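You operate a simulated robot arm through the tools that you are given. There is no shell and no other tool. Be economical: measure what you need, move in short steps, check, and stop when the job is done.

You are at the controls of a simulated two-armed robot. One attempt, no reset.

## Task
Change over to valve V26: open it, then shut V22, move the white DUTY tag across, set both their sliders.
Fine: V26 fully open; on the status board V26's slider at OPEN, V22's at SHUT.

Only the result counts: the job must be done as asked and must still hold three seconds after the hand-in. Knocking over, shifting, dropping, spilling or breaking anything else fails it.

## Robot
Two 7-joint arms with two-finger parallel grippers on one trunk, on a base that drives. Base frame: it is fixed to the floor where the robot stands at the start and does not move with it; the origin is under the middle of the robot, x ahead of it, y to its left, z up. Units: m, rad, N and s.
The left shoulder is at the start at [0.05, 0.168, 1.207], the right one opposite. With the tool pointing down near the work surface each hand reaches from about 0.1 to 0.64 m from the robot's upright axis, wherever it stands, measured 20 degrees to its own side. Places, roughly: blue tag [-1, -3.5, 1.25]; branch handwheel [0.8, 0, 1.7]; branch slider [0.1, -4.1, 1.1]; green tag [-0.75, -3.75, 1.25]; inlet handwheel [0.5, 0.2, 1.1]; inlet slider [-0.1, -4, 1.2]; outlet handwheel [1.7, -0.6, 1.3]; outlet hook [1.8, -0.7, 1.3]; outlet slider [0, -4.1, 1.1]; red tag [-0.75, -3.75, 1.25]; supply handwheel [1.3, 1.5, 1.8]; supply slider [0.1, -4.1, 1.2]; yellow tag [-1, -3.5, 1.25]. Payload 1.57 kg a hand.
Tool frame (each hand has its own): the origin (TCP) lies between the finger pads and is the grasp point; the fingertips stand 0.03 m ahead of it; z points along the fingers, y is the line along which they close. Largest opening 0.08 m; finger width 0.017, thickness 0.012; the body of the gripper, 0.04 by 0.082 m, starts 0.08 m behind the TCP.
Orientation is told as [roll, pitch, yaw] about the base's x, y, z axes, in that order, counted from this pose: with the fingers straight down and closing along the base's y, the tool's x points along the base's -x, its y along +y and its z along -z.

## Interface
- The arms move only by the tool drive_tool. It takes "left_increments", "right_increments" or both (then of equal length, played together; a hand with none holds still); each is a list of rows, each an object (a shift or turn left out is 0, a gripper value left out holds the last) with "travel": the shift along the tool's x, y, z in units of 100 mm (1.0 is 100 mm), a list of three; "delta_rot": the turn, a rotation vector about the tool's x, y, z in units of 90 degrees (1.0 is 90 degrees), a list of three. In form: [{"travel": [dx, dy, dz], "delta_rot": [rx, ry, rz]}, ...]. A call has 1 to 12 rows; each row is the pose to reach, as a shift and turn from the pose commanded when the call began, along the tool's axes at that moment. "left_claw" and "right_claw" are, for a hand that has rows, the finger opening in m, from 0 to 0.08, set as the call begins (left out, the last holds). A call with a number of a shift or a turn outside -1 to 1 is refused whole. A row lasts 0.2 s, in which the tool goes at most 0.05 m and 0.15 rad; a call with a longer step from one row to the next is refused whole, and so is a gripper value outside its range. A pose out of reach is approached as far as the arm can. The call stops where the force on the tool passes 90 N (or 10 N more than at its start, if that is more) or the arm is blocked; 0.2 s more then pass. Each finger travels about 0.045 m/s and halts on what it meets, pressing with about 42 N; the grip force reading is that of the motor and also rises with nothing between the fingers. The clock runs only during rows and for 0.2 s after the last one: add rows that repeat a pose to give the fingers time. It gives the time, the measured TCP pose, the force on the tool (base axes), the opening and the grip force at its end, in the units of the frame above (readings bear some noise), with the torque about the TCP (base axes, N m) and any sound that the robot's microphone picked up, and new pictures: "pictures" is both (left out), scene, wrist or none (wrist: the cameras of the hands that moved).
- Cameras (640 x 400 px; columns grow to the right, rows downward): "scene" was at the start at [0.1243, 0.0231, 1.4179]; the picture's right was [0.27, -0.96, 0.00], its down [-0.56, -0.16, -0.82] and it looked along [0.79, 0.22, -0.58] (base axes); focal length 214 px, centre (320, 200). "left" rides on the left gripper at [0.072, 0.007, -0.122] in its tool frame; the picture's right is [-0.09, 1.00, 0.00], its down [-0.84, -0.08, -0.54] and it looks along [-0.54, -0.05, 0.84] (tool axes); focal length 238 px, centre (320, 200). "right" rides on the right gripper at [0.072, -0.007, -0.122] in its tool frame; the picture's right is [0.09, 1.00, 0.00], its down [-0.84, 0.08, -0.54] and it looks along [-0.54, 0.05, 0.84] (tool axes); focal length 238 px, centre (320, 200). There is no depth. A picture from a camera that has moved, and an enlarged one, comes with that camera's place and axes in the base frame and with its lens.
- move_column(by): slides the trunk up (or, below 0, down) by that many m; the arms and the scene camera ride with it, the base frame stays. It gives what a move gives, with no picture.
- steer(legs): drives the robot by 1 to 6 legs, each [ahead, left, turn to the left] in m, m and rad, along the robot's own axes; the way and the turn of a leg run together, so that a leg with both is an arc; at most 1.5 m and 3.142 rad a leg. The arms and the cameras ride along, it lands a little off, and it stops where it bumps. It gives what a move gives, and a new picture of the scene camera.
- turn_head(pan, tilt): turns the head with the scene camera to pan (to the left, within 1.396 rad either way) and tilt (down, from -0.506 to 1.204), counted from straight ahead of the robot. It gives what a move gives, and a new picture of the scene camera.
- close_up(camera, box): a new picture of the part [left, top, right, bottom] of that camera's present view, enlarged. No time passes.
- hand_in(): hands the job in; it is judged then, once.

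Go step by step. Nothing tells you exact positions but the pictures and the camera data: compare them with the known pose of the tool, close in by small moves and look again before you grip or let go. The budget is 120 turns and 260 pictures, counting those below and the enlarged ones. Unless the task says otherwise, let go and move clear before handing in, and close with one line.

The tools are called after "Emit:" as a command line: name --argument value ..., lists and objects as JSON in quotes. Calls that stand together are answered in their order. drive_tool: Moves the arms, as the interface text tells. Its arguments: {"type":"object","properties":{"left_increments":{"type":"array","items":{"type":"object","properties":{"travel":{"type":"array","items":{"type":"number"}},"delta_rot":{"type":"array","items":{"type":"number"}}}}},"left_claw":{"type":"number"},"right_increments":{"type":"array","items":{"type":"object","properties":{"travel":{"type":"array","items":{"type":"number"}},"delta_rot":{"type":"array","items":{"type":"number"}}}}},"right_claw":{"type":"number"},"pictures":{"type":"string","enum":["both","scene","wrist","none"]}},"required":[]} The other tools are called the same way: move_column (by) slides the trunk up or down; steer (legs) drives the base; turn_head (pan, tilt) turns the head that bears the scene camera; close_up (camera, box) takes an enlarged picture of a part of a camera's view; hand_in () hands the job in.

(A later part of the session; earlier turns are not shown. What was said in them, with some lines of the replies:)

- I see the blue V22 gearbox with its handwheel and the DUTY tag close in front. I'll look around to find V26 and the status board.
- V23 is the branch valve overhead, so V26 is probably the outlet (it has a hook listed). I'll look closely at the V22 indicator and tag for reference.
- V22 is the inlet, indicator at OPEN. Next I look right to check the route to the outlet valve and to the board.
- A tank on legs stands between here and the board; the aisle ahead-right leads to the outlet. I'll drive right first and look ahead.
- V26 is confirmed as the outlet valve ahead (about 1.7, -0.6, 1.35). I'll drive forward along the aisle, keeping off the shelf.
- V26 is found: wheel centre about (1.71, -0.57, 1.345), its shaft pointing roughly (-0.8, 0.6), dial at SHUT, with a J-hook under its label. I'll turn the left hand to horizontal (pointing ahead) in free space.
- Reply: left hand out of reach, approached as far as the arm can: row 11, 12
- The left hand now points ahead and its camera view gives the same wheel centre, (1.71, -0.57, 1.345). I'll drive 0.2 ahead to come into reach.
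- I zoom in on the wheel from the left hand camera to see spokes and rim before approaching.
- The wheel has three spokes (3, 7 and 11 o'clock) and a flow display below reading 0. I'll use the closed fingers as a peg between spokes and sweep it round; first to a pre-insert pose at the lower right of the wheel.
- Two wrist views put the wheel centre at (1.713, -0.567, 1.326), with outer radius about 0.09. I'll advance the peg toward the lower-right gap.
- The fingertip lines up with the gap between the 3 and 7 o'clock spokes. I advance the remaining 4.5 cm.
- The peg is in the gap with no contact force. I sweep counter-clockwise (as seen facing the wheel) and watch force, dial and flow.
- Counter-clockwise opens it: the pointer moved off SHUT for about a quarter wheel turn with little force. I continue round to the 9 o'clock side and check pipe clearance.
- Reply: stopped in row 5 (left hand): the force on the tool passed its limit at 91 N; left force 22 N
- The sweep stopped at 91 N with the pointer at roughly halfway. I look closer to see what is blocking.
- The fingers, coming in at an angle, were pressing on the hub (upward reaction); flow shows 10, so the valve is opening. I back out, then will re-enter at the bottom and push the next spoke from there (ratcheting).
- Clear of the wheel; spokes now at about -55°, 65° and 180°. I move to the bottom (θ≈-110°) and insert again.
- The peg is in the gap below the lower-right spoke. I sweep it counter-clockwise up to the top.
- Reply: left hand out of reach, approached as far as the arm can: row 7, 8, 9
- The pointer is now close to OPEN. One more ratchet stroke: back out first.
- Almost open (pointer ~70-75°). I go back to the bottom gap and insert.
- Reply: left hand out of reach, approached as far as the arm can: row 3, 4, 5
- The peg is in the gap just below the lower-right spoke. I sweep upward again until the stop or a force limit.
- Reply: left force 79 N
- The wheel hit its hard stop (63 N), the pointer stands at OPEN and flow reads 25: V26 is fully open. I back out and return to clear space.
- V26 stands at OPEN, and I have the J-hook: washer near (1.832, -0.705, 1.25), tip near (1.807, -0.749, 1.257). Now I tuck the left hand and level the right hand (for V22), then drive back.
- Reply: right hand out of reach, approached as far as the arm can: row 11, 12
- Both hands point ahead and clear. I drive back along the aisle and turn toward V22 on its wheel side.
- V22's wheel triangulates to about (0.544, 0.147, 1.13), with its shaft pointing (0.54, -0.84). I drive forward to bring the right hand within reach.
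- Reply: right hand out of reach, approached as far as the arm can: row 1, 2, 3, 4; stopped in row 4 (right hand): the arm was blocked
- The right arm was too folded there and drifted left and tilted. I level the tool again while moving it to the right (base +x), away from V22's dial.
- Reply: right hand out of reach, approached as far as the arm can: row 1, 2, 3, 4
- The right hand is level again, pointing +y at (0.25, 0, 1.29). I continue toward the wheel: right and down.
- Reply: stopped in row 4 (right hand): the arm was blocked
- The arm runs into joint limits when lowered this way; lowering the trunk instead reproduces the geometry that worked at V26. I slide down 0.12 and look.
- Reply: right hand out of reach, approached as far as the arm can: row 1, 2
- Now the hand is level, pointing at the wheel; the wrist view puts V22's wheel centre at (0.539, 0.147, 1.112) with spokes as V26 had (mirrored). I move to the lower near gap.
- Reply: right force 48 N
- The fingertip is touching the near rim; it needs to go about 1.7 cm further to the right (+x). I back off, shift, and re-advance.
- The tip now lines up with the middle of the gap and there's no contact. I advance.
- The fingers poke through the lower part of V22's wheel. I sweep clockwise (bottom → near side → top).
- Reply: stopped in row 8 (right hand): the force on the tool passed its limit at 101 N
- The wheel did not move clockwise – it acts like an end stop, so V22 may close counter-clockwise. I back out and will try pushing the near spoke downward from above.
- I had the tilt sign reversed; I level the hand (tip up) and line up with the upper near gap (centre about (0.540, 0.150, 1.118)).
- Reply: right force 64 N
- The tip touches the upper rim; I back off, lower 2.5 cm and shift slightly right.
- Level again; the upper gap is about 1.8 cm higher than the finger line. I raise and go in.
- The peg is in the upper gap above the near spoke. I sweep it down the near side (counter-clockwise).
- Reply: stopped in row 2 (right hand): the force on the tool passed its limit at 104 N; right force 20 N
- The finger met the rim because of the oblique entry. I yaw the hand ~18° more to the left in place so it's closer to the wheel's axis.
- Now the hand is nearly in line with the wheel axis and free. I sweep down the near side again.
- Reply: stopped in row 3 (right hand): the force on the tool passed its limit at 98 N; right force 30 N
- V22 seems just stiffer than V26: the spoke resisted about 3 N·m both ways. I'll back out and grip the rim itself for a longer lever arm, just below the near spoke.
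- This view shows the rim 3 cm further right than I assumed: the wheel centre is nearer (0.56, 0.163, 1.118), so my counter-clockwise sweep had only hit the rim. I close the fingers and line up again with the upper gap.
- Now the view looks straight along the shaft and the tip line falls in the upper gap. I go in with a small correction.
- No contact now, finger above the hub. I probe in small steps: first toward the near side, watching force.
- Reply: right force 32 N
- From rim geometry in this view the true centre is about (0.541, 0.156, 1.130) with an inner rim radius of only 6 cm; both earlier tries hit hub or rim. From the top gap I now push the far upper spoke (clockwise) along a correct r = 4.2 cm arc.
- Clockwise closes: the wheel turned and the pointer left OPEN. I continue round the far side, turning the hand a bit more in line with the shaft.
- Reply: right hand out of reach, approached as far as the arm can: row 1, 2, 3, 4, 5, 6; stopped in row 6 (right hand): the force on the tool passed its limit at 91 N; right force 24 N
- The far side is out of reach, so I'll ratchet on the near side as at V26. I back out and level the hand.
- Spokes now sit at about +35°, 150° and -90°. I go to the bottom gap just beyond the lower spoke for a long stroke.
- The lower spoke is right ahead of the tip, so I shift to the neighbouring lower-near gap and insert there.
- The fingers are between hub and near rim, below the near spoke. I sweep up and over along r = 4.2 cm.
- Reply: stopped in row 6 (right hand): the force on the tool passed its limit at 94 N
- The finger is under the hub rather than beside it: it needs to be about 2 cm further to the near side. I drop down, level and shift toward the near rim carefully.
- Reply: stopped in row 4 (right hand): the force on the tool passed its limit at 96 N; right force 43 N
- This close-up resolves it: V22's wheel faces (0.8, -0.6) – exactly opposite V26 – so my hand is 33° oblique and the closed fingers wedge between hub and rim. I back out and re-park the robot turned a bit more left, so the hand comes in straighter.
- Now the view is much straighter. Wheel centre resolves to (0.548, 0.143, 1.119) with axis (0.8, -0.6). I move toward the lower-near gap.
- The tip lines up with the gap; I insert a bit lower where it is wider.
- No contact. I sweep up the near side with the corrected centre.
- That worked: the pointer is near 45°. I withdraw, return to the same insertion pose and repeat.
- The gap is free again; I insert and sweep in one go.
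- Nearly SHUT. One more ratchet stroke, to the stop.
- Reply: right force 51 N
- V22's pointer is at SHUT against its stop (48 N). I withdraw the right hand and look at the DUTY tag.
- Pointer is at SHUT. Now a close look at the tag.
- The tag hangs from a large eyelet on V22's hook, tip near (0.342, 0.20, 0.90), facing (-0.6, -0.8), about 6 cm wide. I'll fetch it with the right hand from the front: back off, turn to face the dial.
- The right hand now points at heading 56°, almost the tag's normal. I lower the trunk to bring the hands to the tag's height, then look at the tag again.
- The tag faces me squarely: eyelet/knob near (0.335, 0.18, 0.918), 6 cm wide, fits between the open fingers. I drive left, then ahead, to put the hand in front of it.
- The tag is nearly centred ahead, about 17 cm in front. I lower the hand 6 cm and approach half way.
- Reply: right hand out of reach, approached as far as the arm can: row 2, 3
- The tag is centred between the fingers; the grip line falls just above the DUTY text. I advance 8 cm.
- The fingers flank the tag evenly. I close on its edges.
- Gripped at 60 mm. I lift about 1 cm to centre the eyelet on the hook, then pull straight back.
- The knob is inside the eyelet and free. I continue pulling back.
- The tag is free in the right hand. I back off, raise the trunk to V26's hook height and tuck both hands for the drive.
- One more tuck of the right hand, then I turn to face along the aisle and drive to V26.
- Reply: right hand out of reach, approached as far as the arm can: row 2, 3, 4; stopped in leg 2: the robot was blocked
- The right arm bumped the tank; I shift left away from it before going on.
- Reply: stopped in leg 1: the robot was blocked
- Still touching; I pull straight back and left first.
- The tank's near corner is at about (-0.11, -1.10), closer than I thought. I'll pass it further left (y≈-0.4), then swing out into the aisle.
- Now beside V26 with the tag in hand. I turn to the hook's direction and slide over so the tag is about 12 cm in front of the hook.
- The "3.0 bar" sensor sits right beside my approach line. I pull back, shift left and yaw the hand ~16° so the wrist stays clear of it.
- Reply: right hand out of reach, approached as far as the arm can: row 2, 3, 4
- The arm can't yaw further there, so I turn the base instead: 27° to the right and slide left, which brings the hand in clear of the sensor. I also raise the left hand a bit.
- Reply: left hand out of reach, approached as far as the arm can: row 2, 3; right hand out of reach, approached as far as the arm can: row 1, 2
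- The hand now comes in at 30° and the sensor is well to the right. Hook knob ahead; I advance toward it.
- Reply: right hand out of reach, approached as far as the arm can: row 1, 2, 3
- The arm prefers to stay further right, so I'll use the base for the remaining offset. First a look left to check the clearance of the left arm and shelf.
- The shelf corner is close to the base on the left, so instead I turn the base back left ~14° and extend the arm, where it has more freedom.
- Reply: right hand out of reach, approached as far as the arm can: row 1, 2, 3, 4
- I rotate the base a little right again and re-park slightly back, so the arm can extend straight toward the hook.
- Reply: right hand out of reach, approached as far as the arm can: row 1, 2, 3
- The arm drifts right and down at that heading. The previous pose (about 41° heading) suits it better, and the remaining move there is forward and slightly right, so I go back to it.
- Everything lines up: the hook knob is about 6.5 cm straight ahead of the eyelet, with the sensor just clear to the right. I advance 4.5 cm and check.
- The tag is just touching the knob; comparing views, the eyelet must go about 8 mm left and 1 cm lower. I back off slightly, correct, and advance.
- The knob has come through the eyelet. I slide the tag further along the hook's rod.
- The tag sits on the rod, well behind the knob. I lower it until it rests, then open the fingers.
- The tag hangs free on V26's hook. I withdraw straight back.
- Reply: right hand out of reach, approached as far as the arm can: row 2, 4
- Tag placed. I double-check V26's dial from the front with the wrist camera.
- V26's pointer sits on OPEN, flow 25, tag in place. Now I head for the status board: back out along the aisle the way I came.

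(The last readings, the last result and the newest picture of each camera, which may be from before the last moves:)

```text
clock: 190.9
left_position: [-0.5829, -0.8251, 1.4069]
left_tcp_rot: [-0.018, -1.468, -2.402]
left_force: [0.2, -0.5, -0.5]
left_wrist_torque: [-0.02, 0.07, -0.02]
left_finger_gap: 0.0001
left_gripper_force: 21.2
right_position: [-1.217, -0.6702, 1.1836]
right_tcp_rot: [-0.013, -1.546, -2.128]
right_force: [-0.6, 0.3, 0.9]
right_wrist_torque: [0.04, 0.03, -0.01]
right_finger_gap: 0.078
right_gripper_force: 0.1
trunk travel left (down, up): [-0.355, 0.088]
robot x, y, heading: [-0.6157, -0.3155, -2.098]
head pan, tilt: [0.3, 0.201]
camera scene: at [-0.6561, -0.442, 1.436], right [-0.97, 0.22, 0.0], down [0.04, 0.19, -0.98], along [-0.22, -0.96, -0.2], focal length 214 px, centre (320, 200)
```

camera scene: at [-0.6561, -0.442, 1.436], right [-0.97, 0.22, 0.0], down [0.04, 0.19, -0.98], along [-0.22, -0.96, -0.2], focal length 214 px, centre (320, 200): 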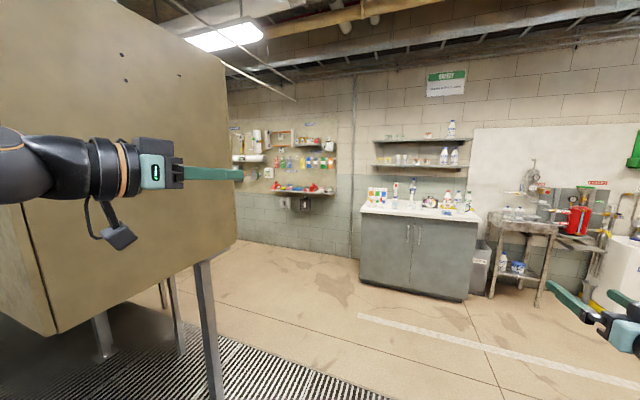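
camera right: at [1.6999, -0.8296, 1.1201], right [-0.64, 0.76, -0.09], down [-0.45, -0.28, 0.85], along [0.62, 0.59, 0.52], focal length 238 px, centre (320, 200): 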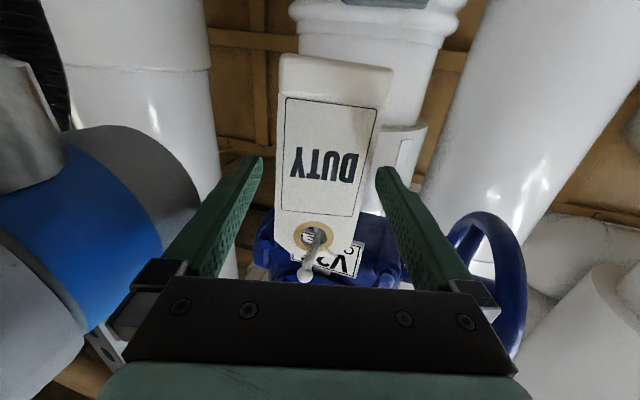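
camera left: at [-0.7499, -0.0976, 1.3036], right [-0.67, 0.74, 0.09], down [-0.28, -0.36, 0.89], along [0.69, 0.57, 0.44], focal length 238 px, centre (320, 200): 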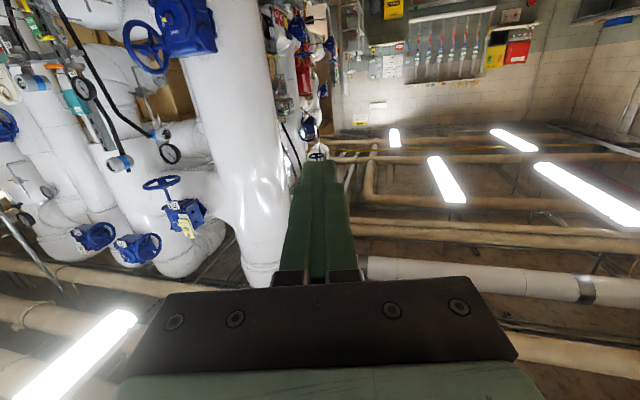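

The way to the wall is clear. I drive round the tank's right side toward the board area and look.

Emit:
steer --legs '[[0.3, -0.25, 0], [1.1, 0, 0], [0.4, 0.9, 0], [0.3, 0.5, 0]]'

Emit:
turn_head --pan 0.6 --tilt 0.15

```text
clock: 211.3
left_position: [-0.5765, -3.1806, 1.4057]
left_tcp_rot: [-0.015, -1.469, -2.372]
left_force: [0.5, 0.0, -0.2]
left_wrist_torque: [0.0, -0.05, -0.02]
left_finger_gap: 0.0001
left_gripper_force: 21.3
right_position: [-1.2151, -3.0441, 1.1837]
right_tcp_rot: [-0.015, -1.546, -2.103]
right_force: [0.1, -0.4, -1.0]
right_wrist_torque: [0.03, 0.01, 0.01]
right_finger_gap: 0.0781
right_gripper_force: 0.0
trunk travel left (down, up): [-0.355, 0.088]
robot x, y, heading: [-0.6223, -2.6737, -2.072]
head pan, tilt: [0.3, 0.201]
camera scene: at [-0.6604, -2.8003, 1.436], right [-0.98, 0.19, 0.0], down [0.04, 0.2, -0.98], along [-0.19, -0.96, -0.2], focal length 214 px, centre (320, 200)
```

scene: 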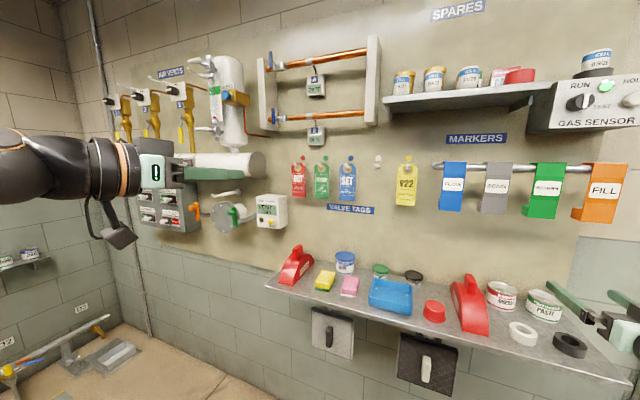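

```text
clock: 212.1
left_position: [-0.5764, -3.1804, 1.4063]
left_tcp_rot: [-0.017, -1.47, -2.371]
left_force: [-0.4, 0.4, 0.1]
left_wrist_torque: [0.02, 0.0, -0.01]
left_finger_gap: 0.0
left_gripper_force: 22.2
right_position: [-1.2153, -3.0446, 1.1839]
right_tcp_rot: [-0.013, -1.547, -2.103]
right_force: [-0.8, 0.1, 0.7]
right_wrist_torque: [0.01, -0.02, 0.03]
right_finger_gap: 0.0782
right_gripper_force: 0.1
trunk travel left (down, up): [-0.355, 0.088]
robot x, y, heading: [-0.6214, -2.6682, -2.07]
head pan, tilt: [0.6, 0.15]
camera scene: at [-0.6328, -2.801, 1.4407], right [-0.99, -0.1, 0.0], down [-0.02, 0.15, -0.99], along [0.1, -0.98, -0.15], focal length 214 px, centre (320, 200)
```

scene: 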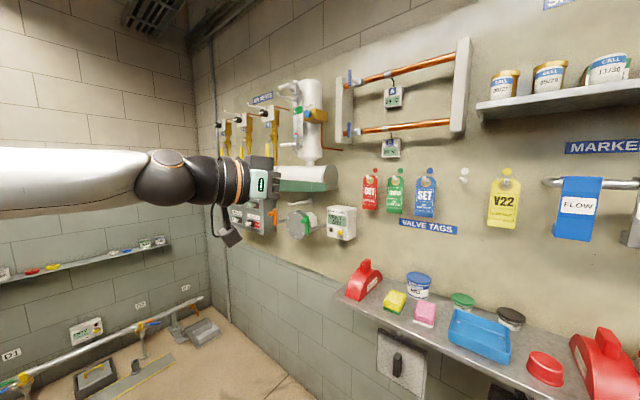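

The status board is the grey panel by the left end of this wall, near (-0.07, -4.05, 1.15). I pull the right hand back a bit, then drive to put the left hand in front of the board.

Emit:
drive_tool --right_increments '[{"travel": [0, -0.1, -0.35]}, {"travel": [0, -0.1, -0.7]}, {"travel": [0, -0.1, -1.0]}]' --pictures "none"

Emit:
steer --legs '[[0.05, 0.72, 0]]'

Emit:
close_up --camera "left" --box '[0, 0, 640, 400]'

```text
clock: 212.9
left_position: [-0.5756, -3.1803, 1.4064]
left_tcp_rot: [-0.013, -1.47, -2.376]
left_force: [-0.5, 0.2, -0.5]
left_wrist_torque: [0.01, -0.01, -0.01]
left_finger_gap: 0.0
left_gripper_force: 20.7
right_position: [-1.1714, -2.9545, 1.185]
right_tcp_rot: [0.024, -1.546, -2.141]
right_force: [-0.6, 0.6, -0.5]
right_wrist_torque: [-0.02, 0.01, 0.02]
right_finger_gap: 0.0779
right_gripper_force: 0.1
trunk travel left (down, up): [-0.355, 0.088]
robot x, y, heading: [-0.6238, -2.6739, -2.062]
head pan, tilt: [0.6, 0.15]
```

```text
clock: 219.6
left_position: [0.0193, -3.5677, 1.4054]
left_tcp_rot: [-0.017, -1.469, -2.385]
left_force: [0.0, 0.9, 0.0]
left_wrist_torque: [0.01, 0.0, 0.02]
left_finger_gap: 0.0
left_gripper_force: 21.0
right_position: [-0.5739, -3.335, 1.1839]
right_tcp_rot: [-0.013, -1.547, -2.117]
right_force: [0.2, -1.3, 0.2]
right_wrist_torque: [0.01, 0.01, -0.01]
right_finger_gap: 0.078
right_gripper_force: 0.1
trunk travel left (down, up): [-0.355, 0.088]
robot x, y, heading: [-0.0226, -3.0616, -2.081]
head pan, tilt: [0.6, 0.15]
camera scene: at [-0.0324, -3.1873, 1.4407], right [-1.0, -0.09, 0.0], down [-0.01, 0.15, -0.99], along [0.09, -0.98, -0.15], focal length 214 px, centre (320, 200)
```

scene: 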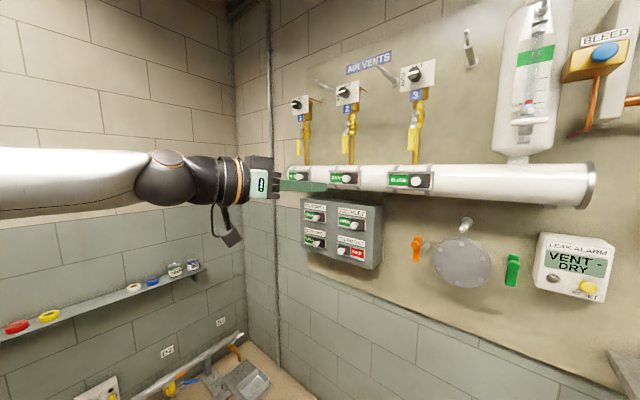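

```text
1.00 times, centred on (320, 200) of left (not enlarged: the box is as wide or as high as the picture)
camera zoom: at [0.1187, -3.4841, 1.3467], right [0.67, -0.74, 0.09], down [0.28, 0.36, 0.89], along [-0.69, -0.56, 0.45], focal length 238 px, centre (320, 200)
```

zoom: 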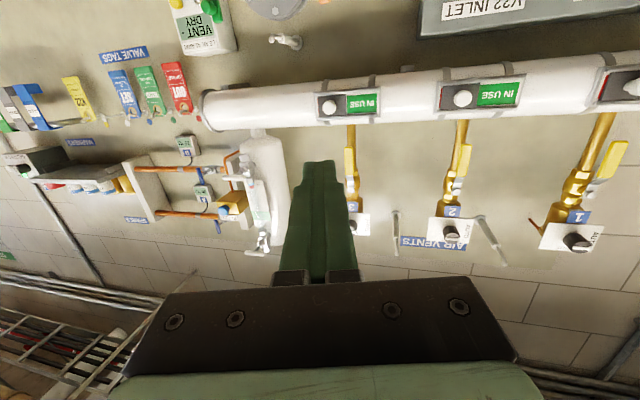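

The board is the small grey box with four sliders. I zoom in on it.

Emit:
close_up --camera "scene" --box '[290, 185, 402, 275]'

```text
4.44 times, centred on (346, 230) of scene
camera zoom: at [-0.0324, -3.1873, 1.4407], right [-1.0, -0.09, 0.0], down [-0.01, 0.15, -0.99], along [0.09, -0.98, -0.15], focal length 953 px, centre (204, 67)
```

zoom: 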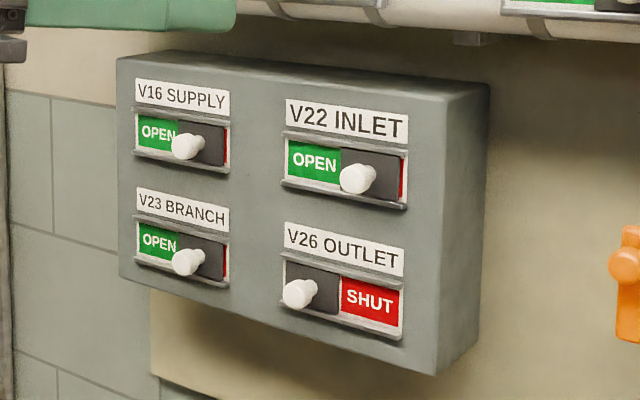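

Four horizontal sliders: V22's plate must go left (to show SHUT), V26's right (to show OPEN). I straighten the left hand toward the wall, raise the right hand out of the way, then lower the trunk.

Emit:
drive_tool --left_increments '[{"travel": [0, 0.25, 0], "delta_rot": [-0.06, -0.02, 0]}, {"travel": [0, 0.5, 0], "delta_rot": [-0.12, -0.04, 0]}, {"travel": [0, 0.75, 0], "delta_rot": [-0.18, -0.065, 0]}, {"travel": [0, 1.0, 0], "delta_rot": [-0.217, -0.065, 0]}]' --right_increments '[{"travel": [-0.25, 0, 0]}, {"travel": [-0.5, 0, 0]}, {"travel": [-0.75, 0, 0]}, {"travel": [-1.0, 0, 0]}]' --pictures "none"

Emit:
move_column --by -0.2

Emit:
close_up --camera "left" --box '[0, 0, 640, 400]'

```text
clock: 220.6
left_position: [0.0866, -3.6412, 1.4024]
left_tcp_rot: [1.739, -1.556, 2.486]
left_force: [-0.8, 1.2, 0.0]
left_wrist_torque: [-0.01, 0.01, -0.04]
left_finger_gap: 0.0
left_gripper_force: 21.0
right_position: [-0.5761, -3.3369, 1.2861]
right_tcp_rot: [0.001, -1.548, -2.13]
right_force: [0.3, -0.1, 0.6]
right_wrist_torque: [-0.03, 0.0, 0.03]
right_finger_gap: 0.0781
right_gripper_force: 0.1
trunk travel left (down, up): [-0.355, 0.088]
robot x, y, heading: [-0.0199, -3.059, -2.081]
head pan, tilt: [0.6, 0.15]
```

```text
clock: 222.8
left_position: [0.0869, -3.6401, 1.2041]
left_tcp_rot: [1.796, -1.554, 2.427]
left_force: [0.1, 0.0, 0.1]
left_wrist_torque: [-0.02, 0.02, -0.01]
left_finger_gap: 0.0
left_gripper_force: 21.2
right_position: [-0.5764, -3.3357, 1.0866]
right_tcp_rot: [-0.008, -1.547, -2.119]
right_force: [0.0, -0.4, -0.3]
right_wrist_torque: [-0.01, 0.01, 0.01]
right_finger_gap: 0.0779
right_gripper_force: 0.0
trunk travel left (down, up): [-0.155, 0.288]
robot x, y, heading: [-0.0194, -3.0573, -2.078]
head pan, tilt: [0.6, 0.15]
```

```text
1.00 times, centred on (320, 200) of left (not enlarged: the box is as wide or as high as the picture)
camera zoom: at [0.1509, -3.5358, 1.1316], right [0.88, -0.47, 0.11], down [0.18, 0.52, 0.83], along [-0.45, -0.71, 0.54], focal length 238 px, centre (320, 200)
```

zoom: 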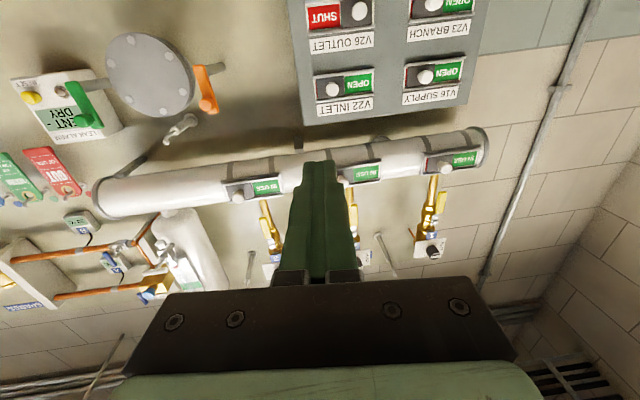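

The left hand is square to the wall. Triangulated knobs: V22 at (-0.094, -4.029, 1.213), V26 at (-0.042, -4.057, 1.089). I drive 0.22 ahead.

Emit:
steer --legs '[[0.22, 0.0, 0]]'

Emit:
drive_tool --left_increments '[{"travel": [0, 0.1, 0.2]}, {"travel": [-0.05, 0.2, 0.4]}, {"travel": [-0.09, 0.24, 0.6]}, {"travel": [-0.09, 0.24, 0.6]}, {"travel": [-0.09, 0.24, 0.6]}, {"travel": [-0.09, 0.24, 0.6]}]' --left_claw 0.06 --pictures "wrist"

```text
clock: 224.5
left_position: [-0.0168, -3.8295, 1.204]
left_tcp_rot: [1.798, -1.554, 2.429]
left_force: [0.0, 0.1, -0.3]
left_wrist_torque: [0.01, -0.01, 0.01]
left_finger_gap: 0.0001
left_gripper_force: 21.7
right_position: [-0.6822, -3.5282, 1.0864]
right_tcp_rot: [-0.008, -1.547, -2.116]
right_force: [0.3, -0.5, -0.8]
right_wrist_torque: [-0.03, 0.0, -0.04]
right_finger_gap: 0.0781
right_gripper_force: 0.1
trunk travel left (down, up): [-0.155, 0.288]
robot x, y, heading: [-0.1215, -3.2454, -2.075]
head pan, tilt: [0.6, 0.15]
camera scene: at [-0.1373, -3.3772, 1.2406], right [-1.0, -0.1, 0.0], down [-0.01, 0.15, -0.99], along [0.09, -0.98, -0.15], focal length 214 px, centre (320, 200)
```

scene: 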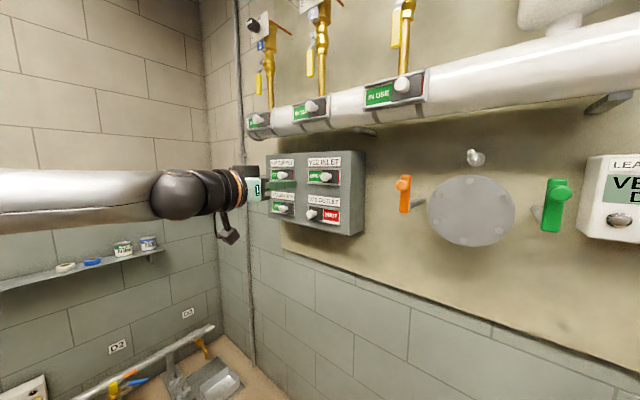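

```text
clock: 225.9
left_position: [-0.0235, -3.8935, 1.2144]
left_tcp_rot: [1.808, -1.556, 2.416]
left_force: [-1.0, 0.1, 0.4]
left_wrist_torque: [0.01, -0.02, 0.0]
left_finger_gap: 0.0601
left_gripper_force: 0.0
right_position: [-0.6818, -3.528, 1.0857]
right_tcp_rot: [-0.007, -1.547, -2.117]
right_force: [0.6, -0.4, 0.8]
right_wrist_torque: [0.0, 0.0, 0.0]
right_finger_gap: 0.078
right_gripper_force: 0.0
trunk travel left (down, up): [-0.155, 0.288]
robot x, y, heading: [-0.1238, -3.2505, -2.081]
head pan, tilt: [0.6, 0.15]
camera left: at [0.0408, -3.7886, 1.1415], right [0.88, -0.46, 0.11], down [0.18, 0.52, 0.83], along [-0.44, -0.71, 0.54], focal length 238 px, centre (320, 200)
```

left: 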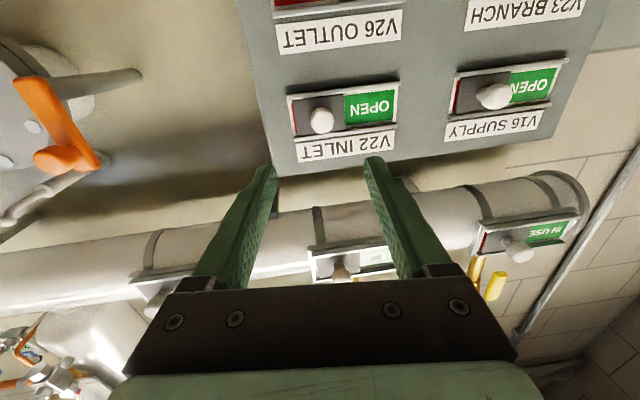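

V22's knob is straight ahead, 15 cm away. I advance so the fingers straddle it.

Emit:
drive_tool --left_increments '[{"travel": [0, 0.02, 0.4]}, {"travel": [0, 0.02, 0.8]}, {"travel": [0, 0.02, 1.0]}]' --pictures "none"

Emit:
drive_tool --left_increments '[{"travel": [0, 0, 0.2]}, {"travel": [0, 0, 0.36]}]' --pictures "both"

```text
clock: 226.7
left_position: [-0.0671, -3.9843, 1.2132]
left_tcp_rot: [1.841, -1.553, 2.385]
left_force: [-0.6, -0.3, 0.1]
left_wrist_torque: [0.01, -0.01, -0.04]
left_finger_gap: 0.06
left_gripper_force: 0.0
right_position: [-0.6807, -3.5285, 1.0861]
right_tcp_rot: [-0.002, -1.547, -2.121]
right_force: [0.4, -0.4, 1.3]
right_wrist_torque: [0.05, -0.03, 0.02]
right_finger_gap: 0.0781
right_gripper_force: 0.0
trunk travel left (down, up): [-0.155, 0.288]
robot x, y, heading: [-0.1282, -3.247, -2.073]
head pan, tilt: [0.6, 0.15]
```

```text
clock: 227.3
left_position: [-0.0856, -4.0141, 1.2132]
left_tcp_rot: [1.783, -1.556, 2.442]
left_force: [-0.1, 0.2, 0.6]
left_wrist_torque: [0.04, -0.01, -0.01]
left_finger_gap: 0.0601
left_gripper_force: 0.1
right_position: [-0.6814, -3.5283, 1.0856]
right_tcp_rot: [-0.005, -1.546, -2.119]
right_force: [-0.4, -0.6, 0.8]
right_wrist_torque: [0.02, -0.02, 0.01]
right_finger_gap: 0.078
right_gripper_force: 0.0
trunk travel left (down, up): [-0.155, 0.288]
robot x, y, heading: [-0.1217, -3.2491, -2.075]
head pan, tilt: [0.6, 0.15]
camera scene: at [-0.1374, -3.3772, 1.2406], right [-1.0, -0.1, 0.0], down [-0.01, 0.15, -0.99], along [0.09, -0.98, -0.15], focal length 214 px, centre (320, 200)
camera left: at [-0.0217, -3.9096, 1.1418], right [0.88, -0.47, 0.11], down [0.18, 0.52, 0.83], along [-0.44, -0.71, 0.54], focal length 238 px, centre (320, 200)
```

scene: 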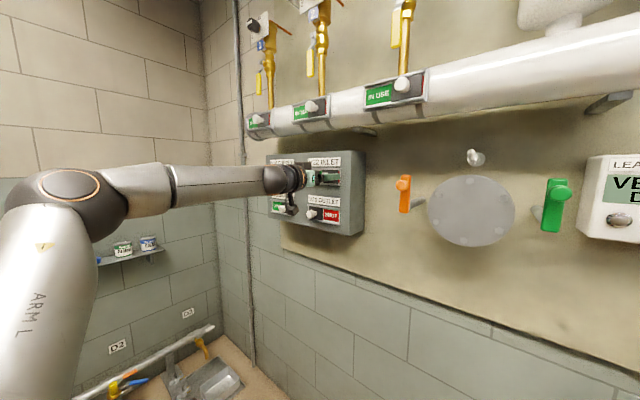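
left: 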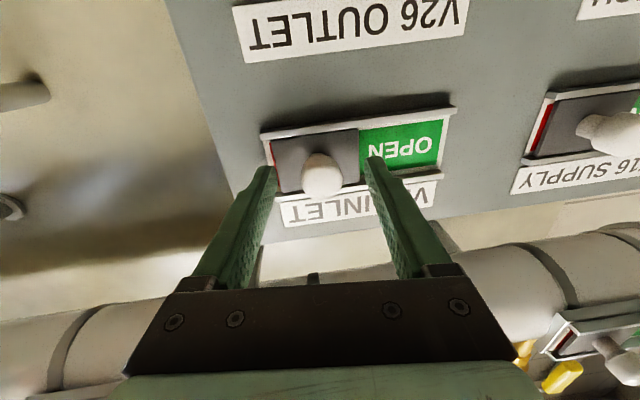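

The fingers flank the knob. I go 1.2 cm deeper and close on it.

Emit:
drive_tool --left_increments '[{"travel": [0, 0, 0.12]}, {"travel": [0, 0, 0.12]}]' --pictures "none"

Emit:
drive_tool --left_increments '[{"travel": [0, 0, 0]}, {"travel": [0, 0, 0]}, {"travel": [0, 0, 0]}]' --left_claw 0.01 --pictures "wrist"

```text
clock: 227.9
left_position: [-0.0831, -4.0209, 1.2148]
left_tcp_rot: [2.001, -1.557, 2.228]
left_force: [35.5, 54.4, -20.3]
left_wrist_torque: [0.64, -1.29, -1.7]
left_finger_gap: 0.0544
left_gripper_force: 0.1
right_position: [-0.6758, -3.524, 1.0901]
right_tcp_rot: [-0.115, -1.555, -2.01]
right_force: [0.0, 1.2, -0.6]
right_wrist_torque: [0.0, -0.03, -0.02]
right_finger_gap: 0.078
right_gripper_force: 0.0
trunk travel left (down, up): [-0.155, 0.288]
robot x, y, heading: [-0.1274, -3.2508, -2.076]
head pan, tilt: [0.6, 0.15]
```

```text
clock: 228.7
left_position: [-0.083, -4.0206, 1.2155]
left_tcp_rot: [2.07, -1.559, 2.158]
left_force: [41.6, 62.7, -26.2]
left_wrist_torque: [0.79, -1.11, -1.82]
left_finger_gap: 0.0434
left_gripper_force: 18.8
right_position: [-0.6741, -3.5249, 1.0912]
right_tcp_rot: [-0.148, -1.556, -1.976]
right_force: [0.0, -0.3, 0.4]
right_wrist_torque: [0.01, 0.03, 0.01]
right_finger_gap: 0.0781
right_gripper_force: 0.0
trunk travel left (down, up): [-0.155, 0.288]
robot x, y, heading: [-0.125, -3.2462, -2.072]
head pan, tilt: [0.6, 0.15]
camera left: at [-0.0204, -3.916, 1.1424], right [0.88, -0.46, 0.1], down [0.18, 0.52, 0.83], along [-0.44, -0.71, 0.54], focal length 238 px, centre (320, 200)
```

left: 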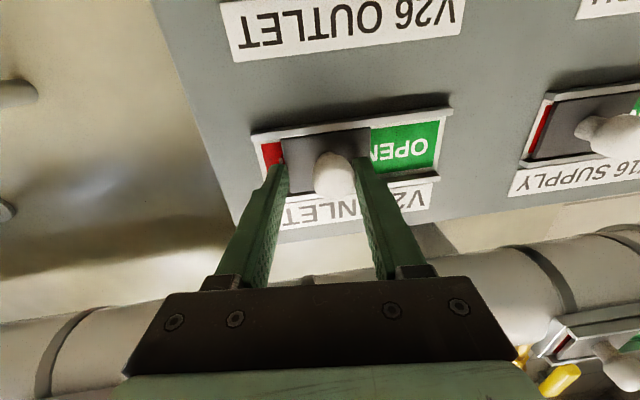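

The fingertips pressed on the board face; I ease back 1 cm, let them close on the knob, then slide it left.

Emit:
drive_tool --left_increments '[{"travel": [0, 0, -0.1]}, {"travel": [0, 0, -0.1]}, {"travel": [0, 0, -0.1]}, {"travel": [0, 0, -0.1]}]' --left_claw 0.01 --pictures "none"

Emit:
drive_tool --left_increments '[{"travel": [0, 0.12, 0]}, {"travel": [0, 0.24, 0]}, {"travel": [0, 0.36, 0]}, {"travel": [0, 0.48, 0]}]' --pictures "wrist"

```text
clock: 229.7
left_position: [-0.0863, -4.0181, 1.2174]
left_tcp_rot: [2.109, -1.553, 2.118]
left_force: [-3.0, -21.0, 15.0]
left_wrist_torque: [-0.25, 0.16, -0.51]
left_finger_gap: 0.0261
left_gripper_force: 36.9
right_position: [-0.6809, -3.5291, 1.086]
right_tcp_rot: [-0.012, -1.542, -2.114]
right_force: [0.1, 0.1, 0.1]
right_wrist_torque: [-0.01, 0.03, 0.01]
right_finger_gap: 0.0781
right_gripper_force: 0.0
trunk travel left (down, up): [-0.155, 0.288]
robot x, y, heading: [-0.1289, -3.2506, -2.078]
head pan, tilt: [0.6, 0.15]
```

```text
clock: 230.7
left_position: [-0.0471, -4.04, 1.2161]
left_tcp_rot: [1.796, -1.554, 2.427]
left_force: [-17.9, -25.4, 18.8]
left_wrist_torque: [-0.34, 0.22, -0.58]
left_finger_gap: 0.0261
left_gripper_force: 36.9
right_position: [-0.6829, -3.5302, 1.0838]
right_tcp_rot: [0.057, -1.545, -2.182]
right_force: [0.2, 0.9, 0.7]
right_wrist_torque: [0.04, -0.03, 0.01]
right_finger_gap: 0.0782
right_gripper_force: 0.1
trunk travel left (down, up): [-0.155, 0.288]
robot x, y, heading: [-0.1251, -3.2445, -2.079]
head pan, tilt: [0.6, 0.15]
camera left: at [0.0169, -3.9353, 1.1432], right [0.88, -0.47, 0.11], down [0.18, 0.52, 0.83], along [-0.45, -0.71, 0.54], focal length 238 px, centre (320, 200)
```

left: 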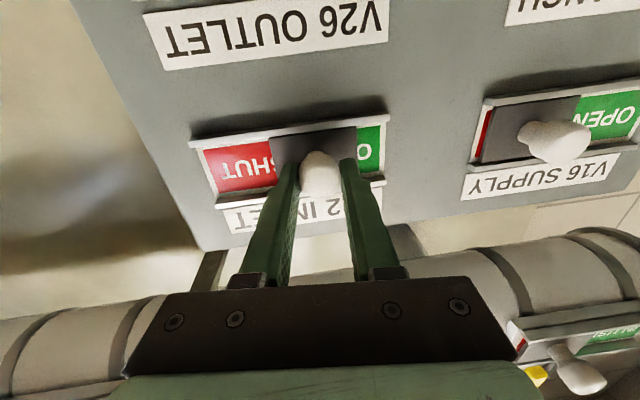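

The slider is moving; SHUT is appearing. I push the rest of the way.

Emit:
drive_tool --left_increments '[{"travel": [0, 0.1, 0]}, {"travel": [0, 0.2, 0]}, {"travel": [0, 0.26, 0]}]' --pictures "wrist"

```text
clock: 231.5
left_position: [-0.0315, -4.0488, 1.2159]
left_tcp_rot: [1.516, -1.553, 2.689]
left_force: [-27.8, 5.5, 0.3]
left_wrist_torque: [0.07, 0.16, -0.69]
left_finger_gap: 0.0257
left_gripper_force: 37.0
right_position: [-0.6855, -3.5271, 1.0838]
right_tcp_rot: [0.144, -1.544, -2.271]
right_force: [0.5, -0.2, -0.1]
right_wrist_torque: [0.0, -0.01, 0.04]
right_finger_gap: 0.0777
right_gripper_force: 0.0
trunk travel left (down, up): [-0.155, 0.288]
robot x, y, heading: [-0.1253, -3.2486, -2.073]
head pan, tilt: [0.6, 0.15]
camera left: at [0.0337, -3.9448, 1.1434], right [0.87, -0.48, 0.11], down [0.18, 0.52, 0.84], along [-0.46, -0.71, 0.54], focal length 238 px, centre (320, 200)
```

left: 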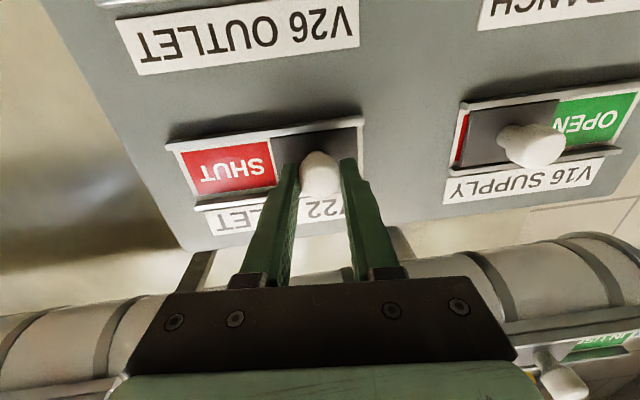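

V22's slider is at SHUT. I open the fingers, back off and move down to V26's knob.

Emit:
drive_tool --left_increments '[{"travel": [0, -0.05, 0]}, {"travel": [0, -0.05, 0]}, {"travel": [0, -0.05, -0.3]}, {"travel": [0, -0.05, -0.6]}]' --left_claw 0.06 --pictures "none"

Emit:
drive_tool --left_increments '[{"travel": [0.35, 0, 0]}, {"travel": [0.7, 0, 0]}, {"travel": [1.0, 0, 0]}]' --pictures "none"

Emit:
drive_tool --left_increments '[{"travel": [0.13, 0, 0]}, {"travel": [0.26, 0, 0]}]' --pictures "wrist"

```text
clock: 232.5
left_position: [0.0031, -3.9977, 1.2158]
left_tcp_rot: [1.803, -1.556, 2.422]
left_force: [-0.3, 0.3, 0.1]
left_wrist_torque: [0.01, 0.0, 0.01]
left_finger_gap: 0.0601
left_gripper_force: 0.1
right_position: [-0.6818, -3.5281, 1.0864]
right_tcp_rot: [-0.01, -1.546, -2.116]
right_force: [0.1, -0.5, -1.1]
right_wrist_torque: [0.0, 0.04, 0.02]
right_finger_gap: 0.0783
right_gripper_force: 0.0
trunk travel left (down, up): [-0.155, 0.288]
robot x, y, heading: [-0.1263, -3.2529, -2.077]
head pan, tilt: [0.6, 0.15]
```

```text
clock: 233.3
left_position: [0.0049, -3.9966, 1.1136]
left_tcp_rot: [1.897, -1.554, 2.327]
left_force: [0.0, 0.3, 0.1]
left_wrist_torque: [0.03, -0.01, 0.02]
left_finger_gap: 0.0597
left_gripper_force: 0.1
right_position: [-0.6804, -3.5282, 1.0859]
right_tcp_rot: [-0.009, -1.546, -2.116]
right_force: [-0.8, 0.3, 0.4]
right_wrist_torque: [-0.01, 0.0, -0.02]
right_finger_gap: 0.0781
right_gripper_force: 0.1
trunk travel left (down, up): [-0.155, 0.288]
robot x, y, heading: [-0.124, -3.2494, -2.073]
head pan, tilt: [0.6, 0.15]
```

```text
clock: 233.9
left_position: [0.0056, -3.9988, 1.0883]
left_tcp_rot: [1.803, -1.556, 2.422]
left_force: [0.8, -0.8, -0.7]
left_wrist_torque: [-0.03, 0.02, 0.02]
left_finger_gap: 0.0601
left_gripper_force: 0.2
right_position: [-0.6797, -3.5271, 1.0854]
right_tcp_rot: [-0.012, -1.548, -2.113]
right_force: [0.3, -0.2, 0.1]
right_wrist_torque: [0.01, 0.01, 0.0]
right_finger_gap: 0.0781
right_gripper_force: 0.0
trunk travel left (down, up): [-0.155, 0.288]
robot x, y, heading: [-0.1292, -3.2488, -2.076]
head pan, tilt: [0.6, 0.15]
camera left: at [0.0686, -3.8934, 1.0157], right [0.88, -0.46, 0.11], down [0.18, 0.52, 0.83], along [-0.44, -0.71, 0.54], focal length 238 px, centre (320, 200)
```

left: 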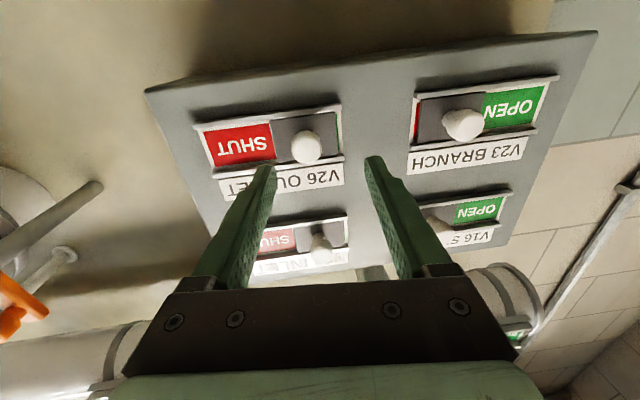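

V26's knob is 7 cm ahead and slightly right. I move in and close on it.

Emit:
drive_tool --left_increments '[{"travel": [0, -0.146, 0]}, {"travel": [0, -0.146, 0.35]}, {"travel": [0, -0.146, 0.6]}]' --pictures "none"

Emit:
drive_tool --left_increments '[{"travel": [0, 0, 0]}, {"travel": [0, 0, 0]}, {"travel": [0, 0, 0]}]' --left_claw 0.01 --pictures "wrist"

```text
clock: 234.7
left_position: [-0.0359, -4.0457, 1.0881]
left_tcp_rot: [1.841, -1.557, 2.384]
left_force: [-0.3, -0.2, 0.5]
left_wrist_torque: [0.0, -0.06, 0.0]
left_finger_gap: 0.0598
left_gripper_force: 0.0
right_position: [-0.6803, -3.5275, 1.0852]
right_tcp_rot: [-0.004, -1.547, -2.122]
right_force: [0.9, -0.3, -0.3]
right_wrist_torque: [-0.06, -0.04, 0.01]
right_finger_gap: 0.0781
right_gripper_force: 0.0
trunk travel left (down, up): [-0.155, 0.288]
robot x, y, heading: [-0.1267, -3.2499, -2.076]
head pan, tilt: [0.6, 0.15]
```

```text
clock: 235.5
left_position: [-0.0348, -4.0458, 1.0877]
left_tcp_rot: [1.824, -1.556, 2.401]
left_force: [0.6, -1.3, 0.9]
left_wrist_torque: [-0.03, 0.03, -0.25]
left_finger_gap: 0.0263
left_gripper_force: 20.9
right_position: [-0.6806, -3.5274, 1.0862]
right_tcp_rot: [-0.008, -1.546, -2.116]
right_force: [0.0, -0.7, 0.7]
right_wrist_torque: [-0.01, -0.03, 0.01]
right_finger_gap: 0.0781
right_gripper_force: 0.0
trunk travel left (down, up): [-0.155, 0.288]
robot x, y, heading: [-0.125, -3.2506, -2.079]
head pan, tilt: [0.6, 0.15]
camera left: at [0.028, -3.9405, 1.0152], right [0.88, -0.47, 0.11], down [0.18, 0.52, 0.83], along [-0.44, -0.71, 0.54], focal length 238 px, centre (320, 200)
```

left: 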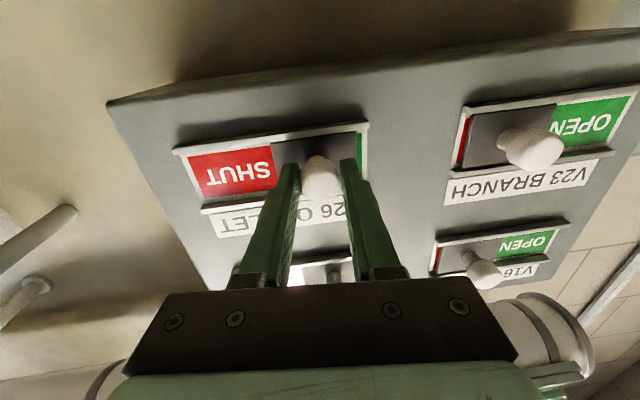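

Gripped. I slide V26's knob to the right, to the end.

Emit:
drive_tool --left_increments '[{"travel": [0, -0.12, 0]}, {"travel": [0, -0.24, 0]}, {"travel": [0, -0.36, 0]}, {"travel": [0, -0.48, 0]}, {"travel": [0, -0.6, 0]}, {"travel": [0, -0.68, 0]}]' --pictures "wrist"

```text
clock: 236.9
left_position: [-0.0857, -4.0145, 1.0887]
left_tcp_rot: [2.321, -1.558, 1.923]
left_force: [35.9, 20.9, -7.6]
left_wrist_torque: [0.24, -0.2, -0.07]
left_finger_gap: 0.0261
left_gripper_force: 37.1
right_position: [-0.6772, -3.5283, 1.0898]
right_tcp_rot: [-0.155, -1.551, -1.967]
right_force: [0.0, -0.9, -0.7]
right_wrist_torque: [-0.02, -0.01, 0.04]
right_finger_gap: 0.078
right_gripper_force: 0.0
trunk travel left (down, up): [-0.155, 0.288]
robot x, y, heading: [-0.1262, -3.2498, -2.075]
head pan, tilt: [0.6, 0.15]
camera left: at [-0.0241, -3.9082, 1.0149], right [0.89, -0.45, 0.1], down [0.17, 0.53, 0.83], along [-0.43, -0.72, 0.55], focal length 238 px, centre (320, 200)
```

left: 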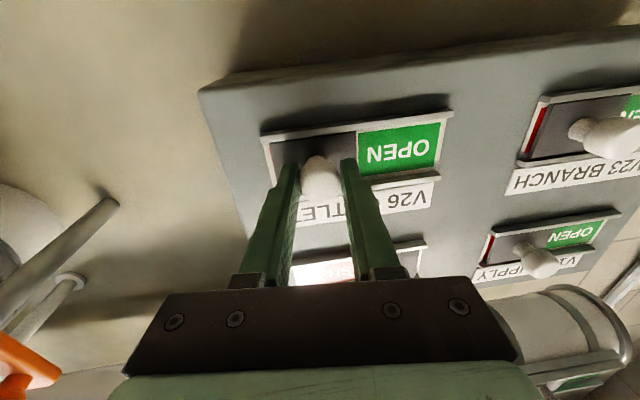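

V26's slider is at OPEN against its end. I release, back off and view the board.

Emit:
drive_tool --left_increments '[{"travel": [0, 0.07, 0]}, {"travel": [0, 0.07, 0]}, {"travel": [0, 0.07, -0.3]}, {"travel": [0, 0.07, -0.65]}, {"travel": [0, 0.07, -1.0]}]' --left_claw 0.06 --pictures "wrist"

Emit:
steer --legs '[[-0.25, 0, 0]]'

Emit:
close_up --camera "left" --box '[160, 0, 480, 200]'

```text
clock: 238.1
left_position: [-0.0454, -3.9253, 1.0881]
left_tcp_rot: [1.758, -1.555, 2.465]
left_force: [-0.3, 0.5, 0.6]
left_wrist_torque: [0.01, 0.02, -0.02]
left_finger_gap: 0.0601
left_gripper_force: 0.1
right_position: [-0.6795, -3.5271, 1.0853]
right_tcp_rot: [-0.011, -1.547, -2.111]
right_force: [-0.1, -0.4, 0.3]
right_wrist_torque: [-0.02, 0.0, 0.03]
right_finger_gap: 0.0777
right_gripper_force: 0.0
trunk travel left (down, up): [-0.155, 0.288]
robot x, y, heading: [-0.1243, -3.2495, -2.075]
head pan, tilt: [0.6, 0.15]
camera left: at [0.0176, -3.8198, 1.0147], right [0.88, -0.47, 0.11], down [0.18, 0.52, 0.83], along [-0.44, -0.71, 0.54], focal length 238 px, centre (320, 200)
```

left: 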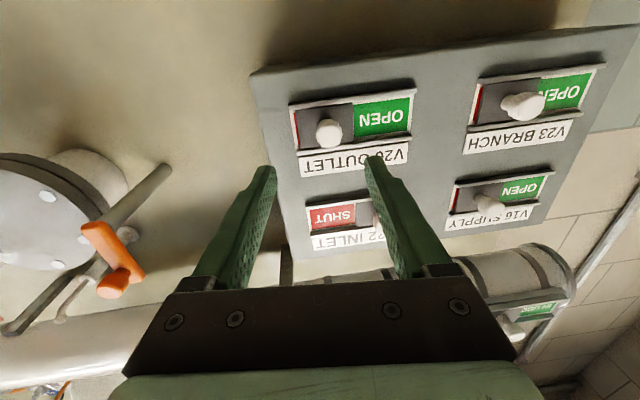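

```text
clock: 239.9
left_position: [0.0783, -3.7023, 1.0875]
left_tcp_rot: [1.805, -1.556, 2.421]
left_force: [-0.2, 0.6, -0.1]
left_wrist_torque: [-0.01, -0.01, -0.01]
left_finger_gap: 0.0599
left_gripper_force: 0.0
right_position: [-0.5586, -3.3066, 1.0871]
right_tcp_rot: [-0.005, -1.547, -2.115]
right_force: [-0.6, -0.3, 0.2]
right_wrist_torque: [0.0, 0.01, -0.03]
right_finger_gap: 0.0779
right_gripper_force: 0.1
trunk travel left (down, up): [-0.155, 0.288]
robot x, y, heading: [-0.0027, -3.0243, -2.071]
head pan, tilt: [0.6, 0.15]
camera scene: at [-0.0143, -3.1544, 1.2407], right [-1.0, -0.1, 0.0], down [-0.01, 0.15, -0.99], along [0.1, -0.98, -0.15], focal length 214 px, centre (320, 200)
```

scene: 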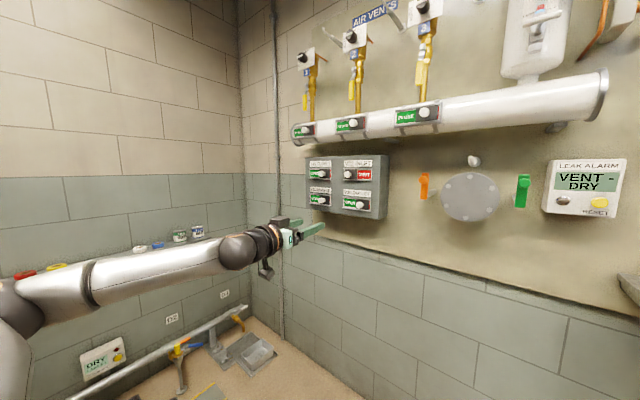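

```text
2.00 times, centred on (320, 100) of left
camera zoom: at [0.1411, -3.5973, 1.015], right [0.88, -0.46, 0.11], down [0.17, 0.52, 0.83], along [-0.44, -0.71, 0.54], focal length 477 px, centre (320, 400)
```

zoom: 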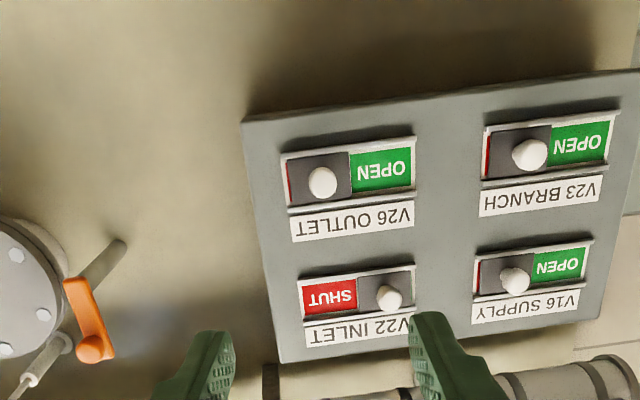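

The board now reads V22 SHUT and V26 OPEN. The hands are clear, the DUTY tag hangs at V26, V26 is open and V22 is shut, so I hand in.

Emit:
hand_in

```text
The job is handed in.
```

The changeover to V26 is done and handed in: V26 is open against its stop (flow 25 m³/h), V22 is shut against its stop, the DUTY tag hangs on V26's hook, and the board shows V26 OPEN and V22 SHUT; on the way the right arm bumped the tank once, with no sign that anything shifted.
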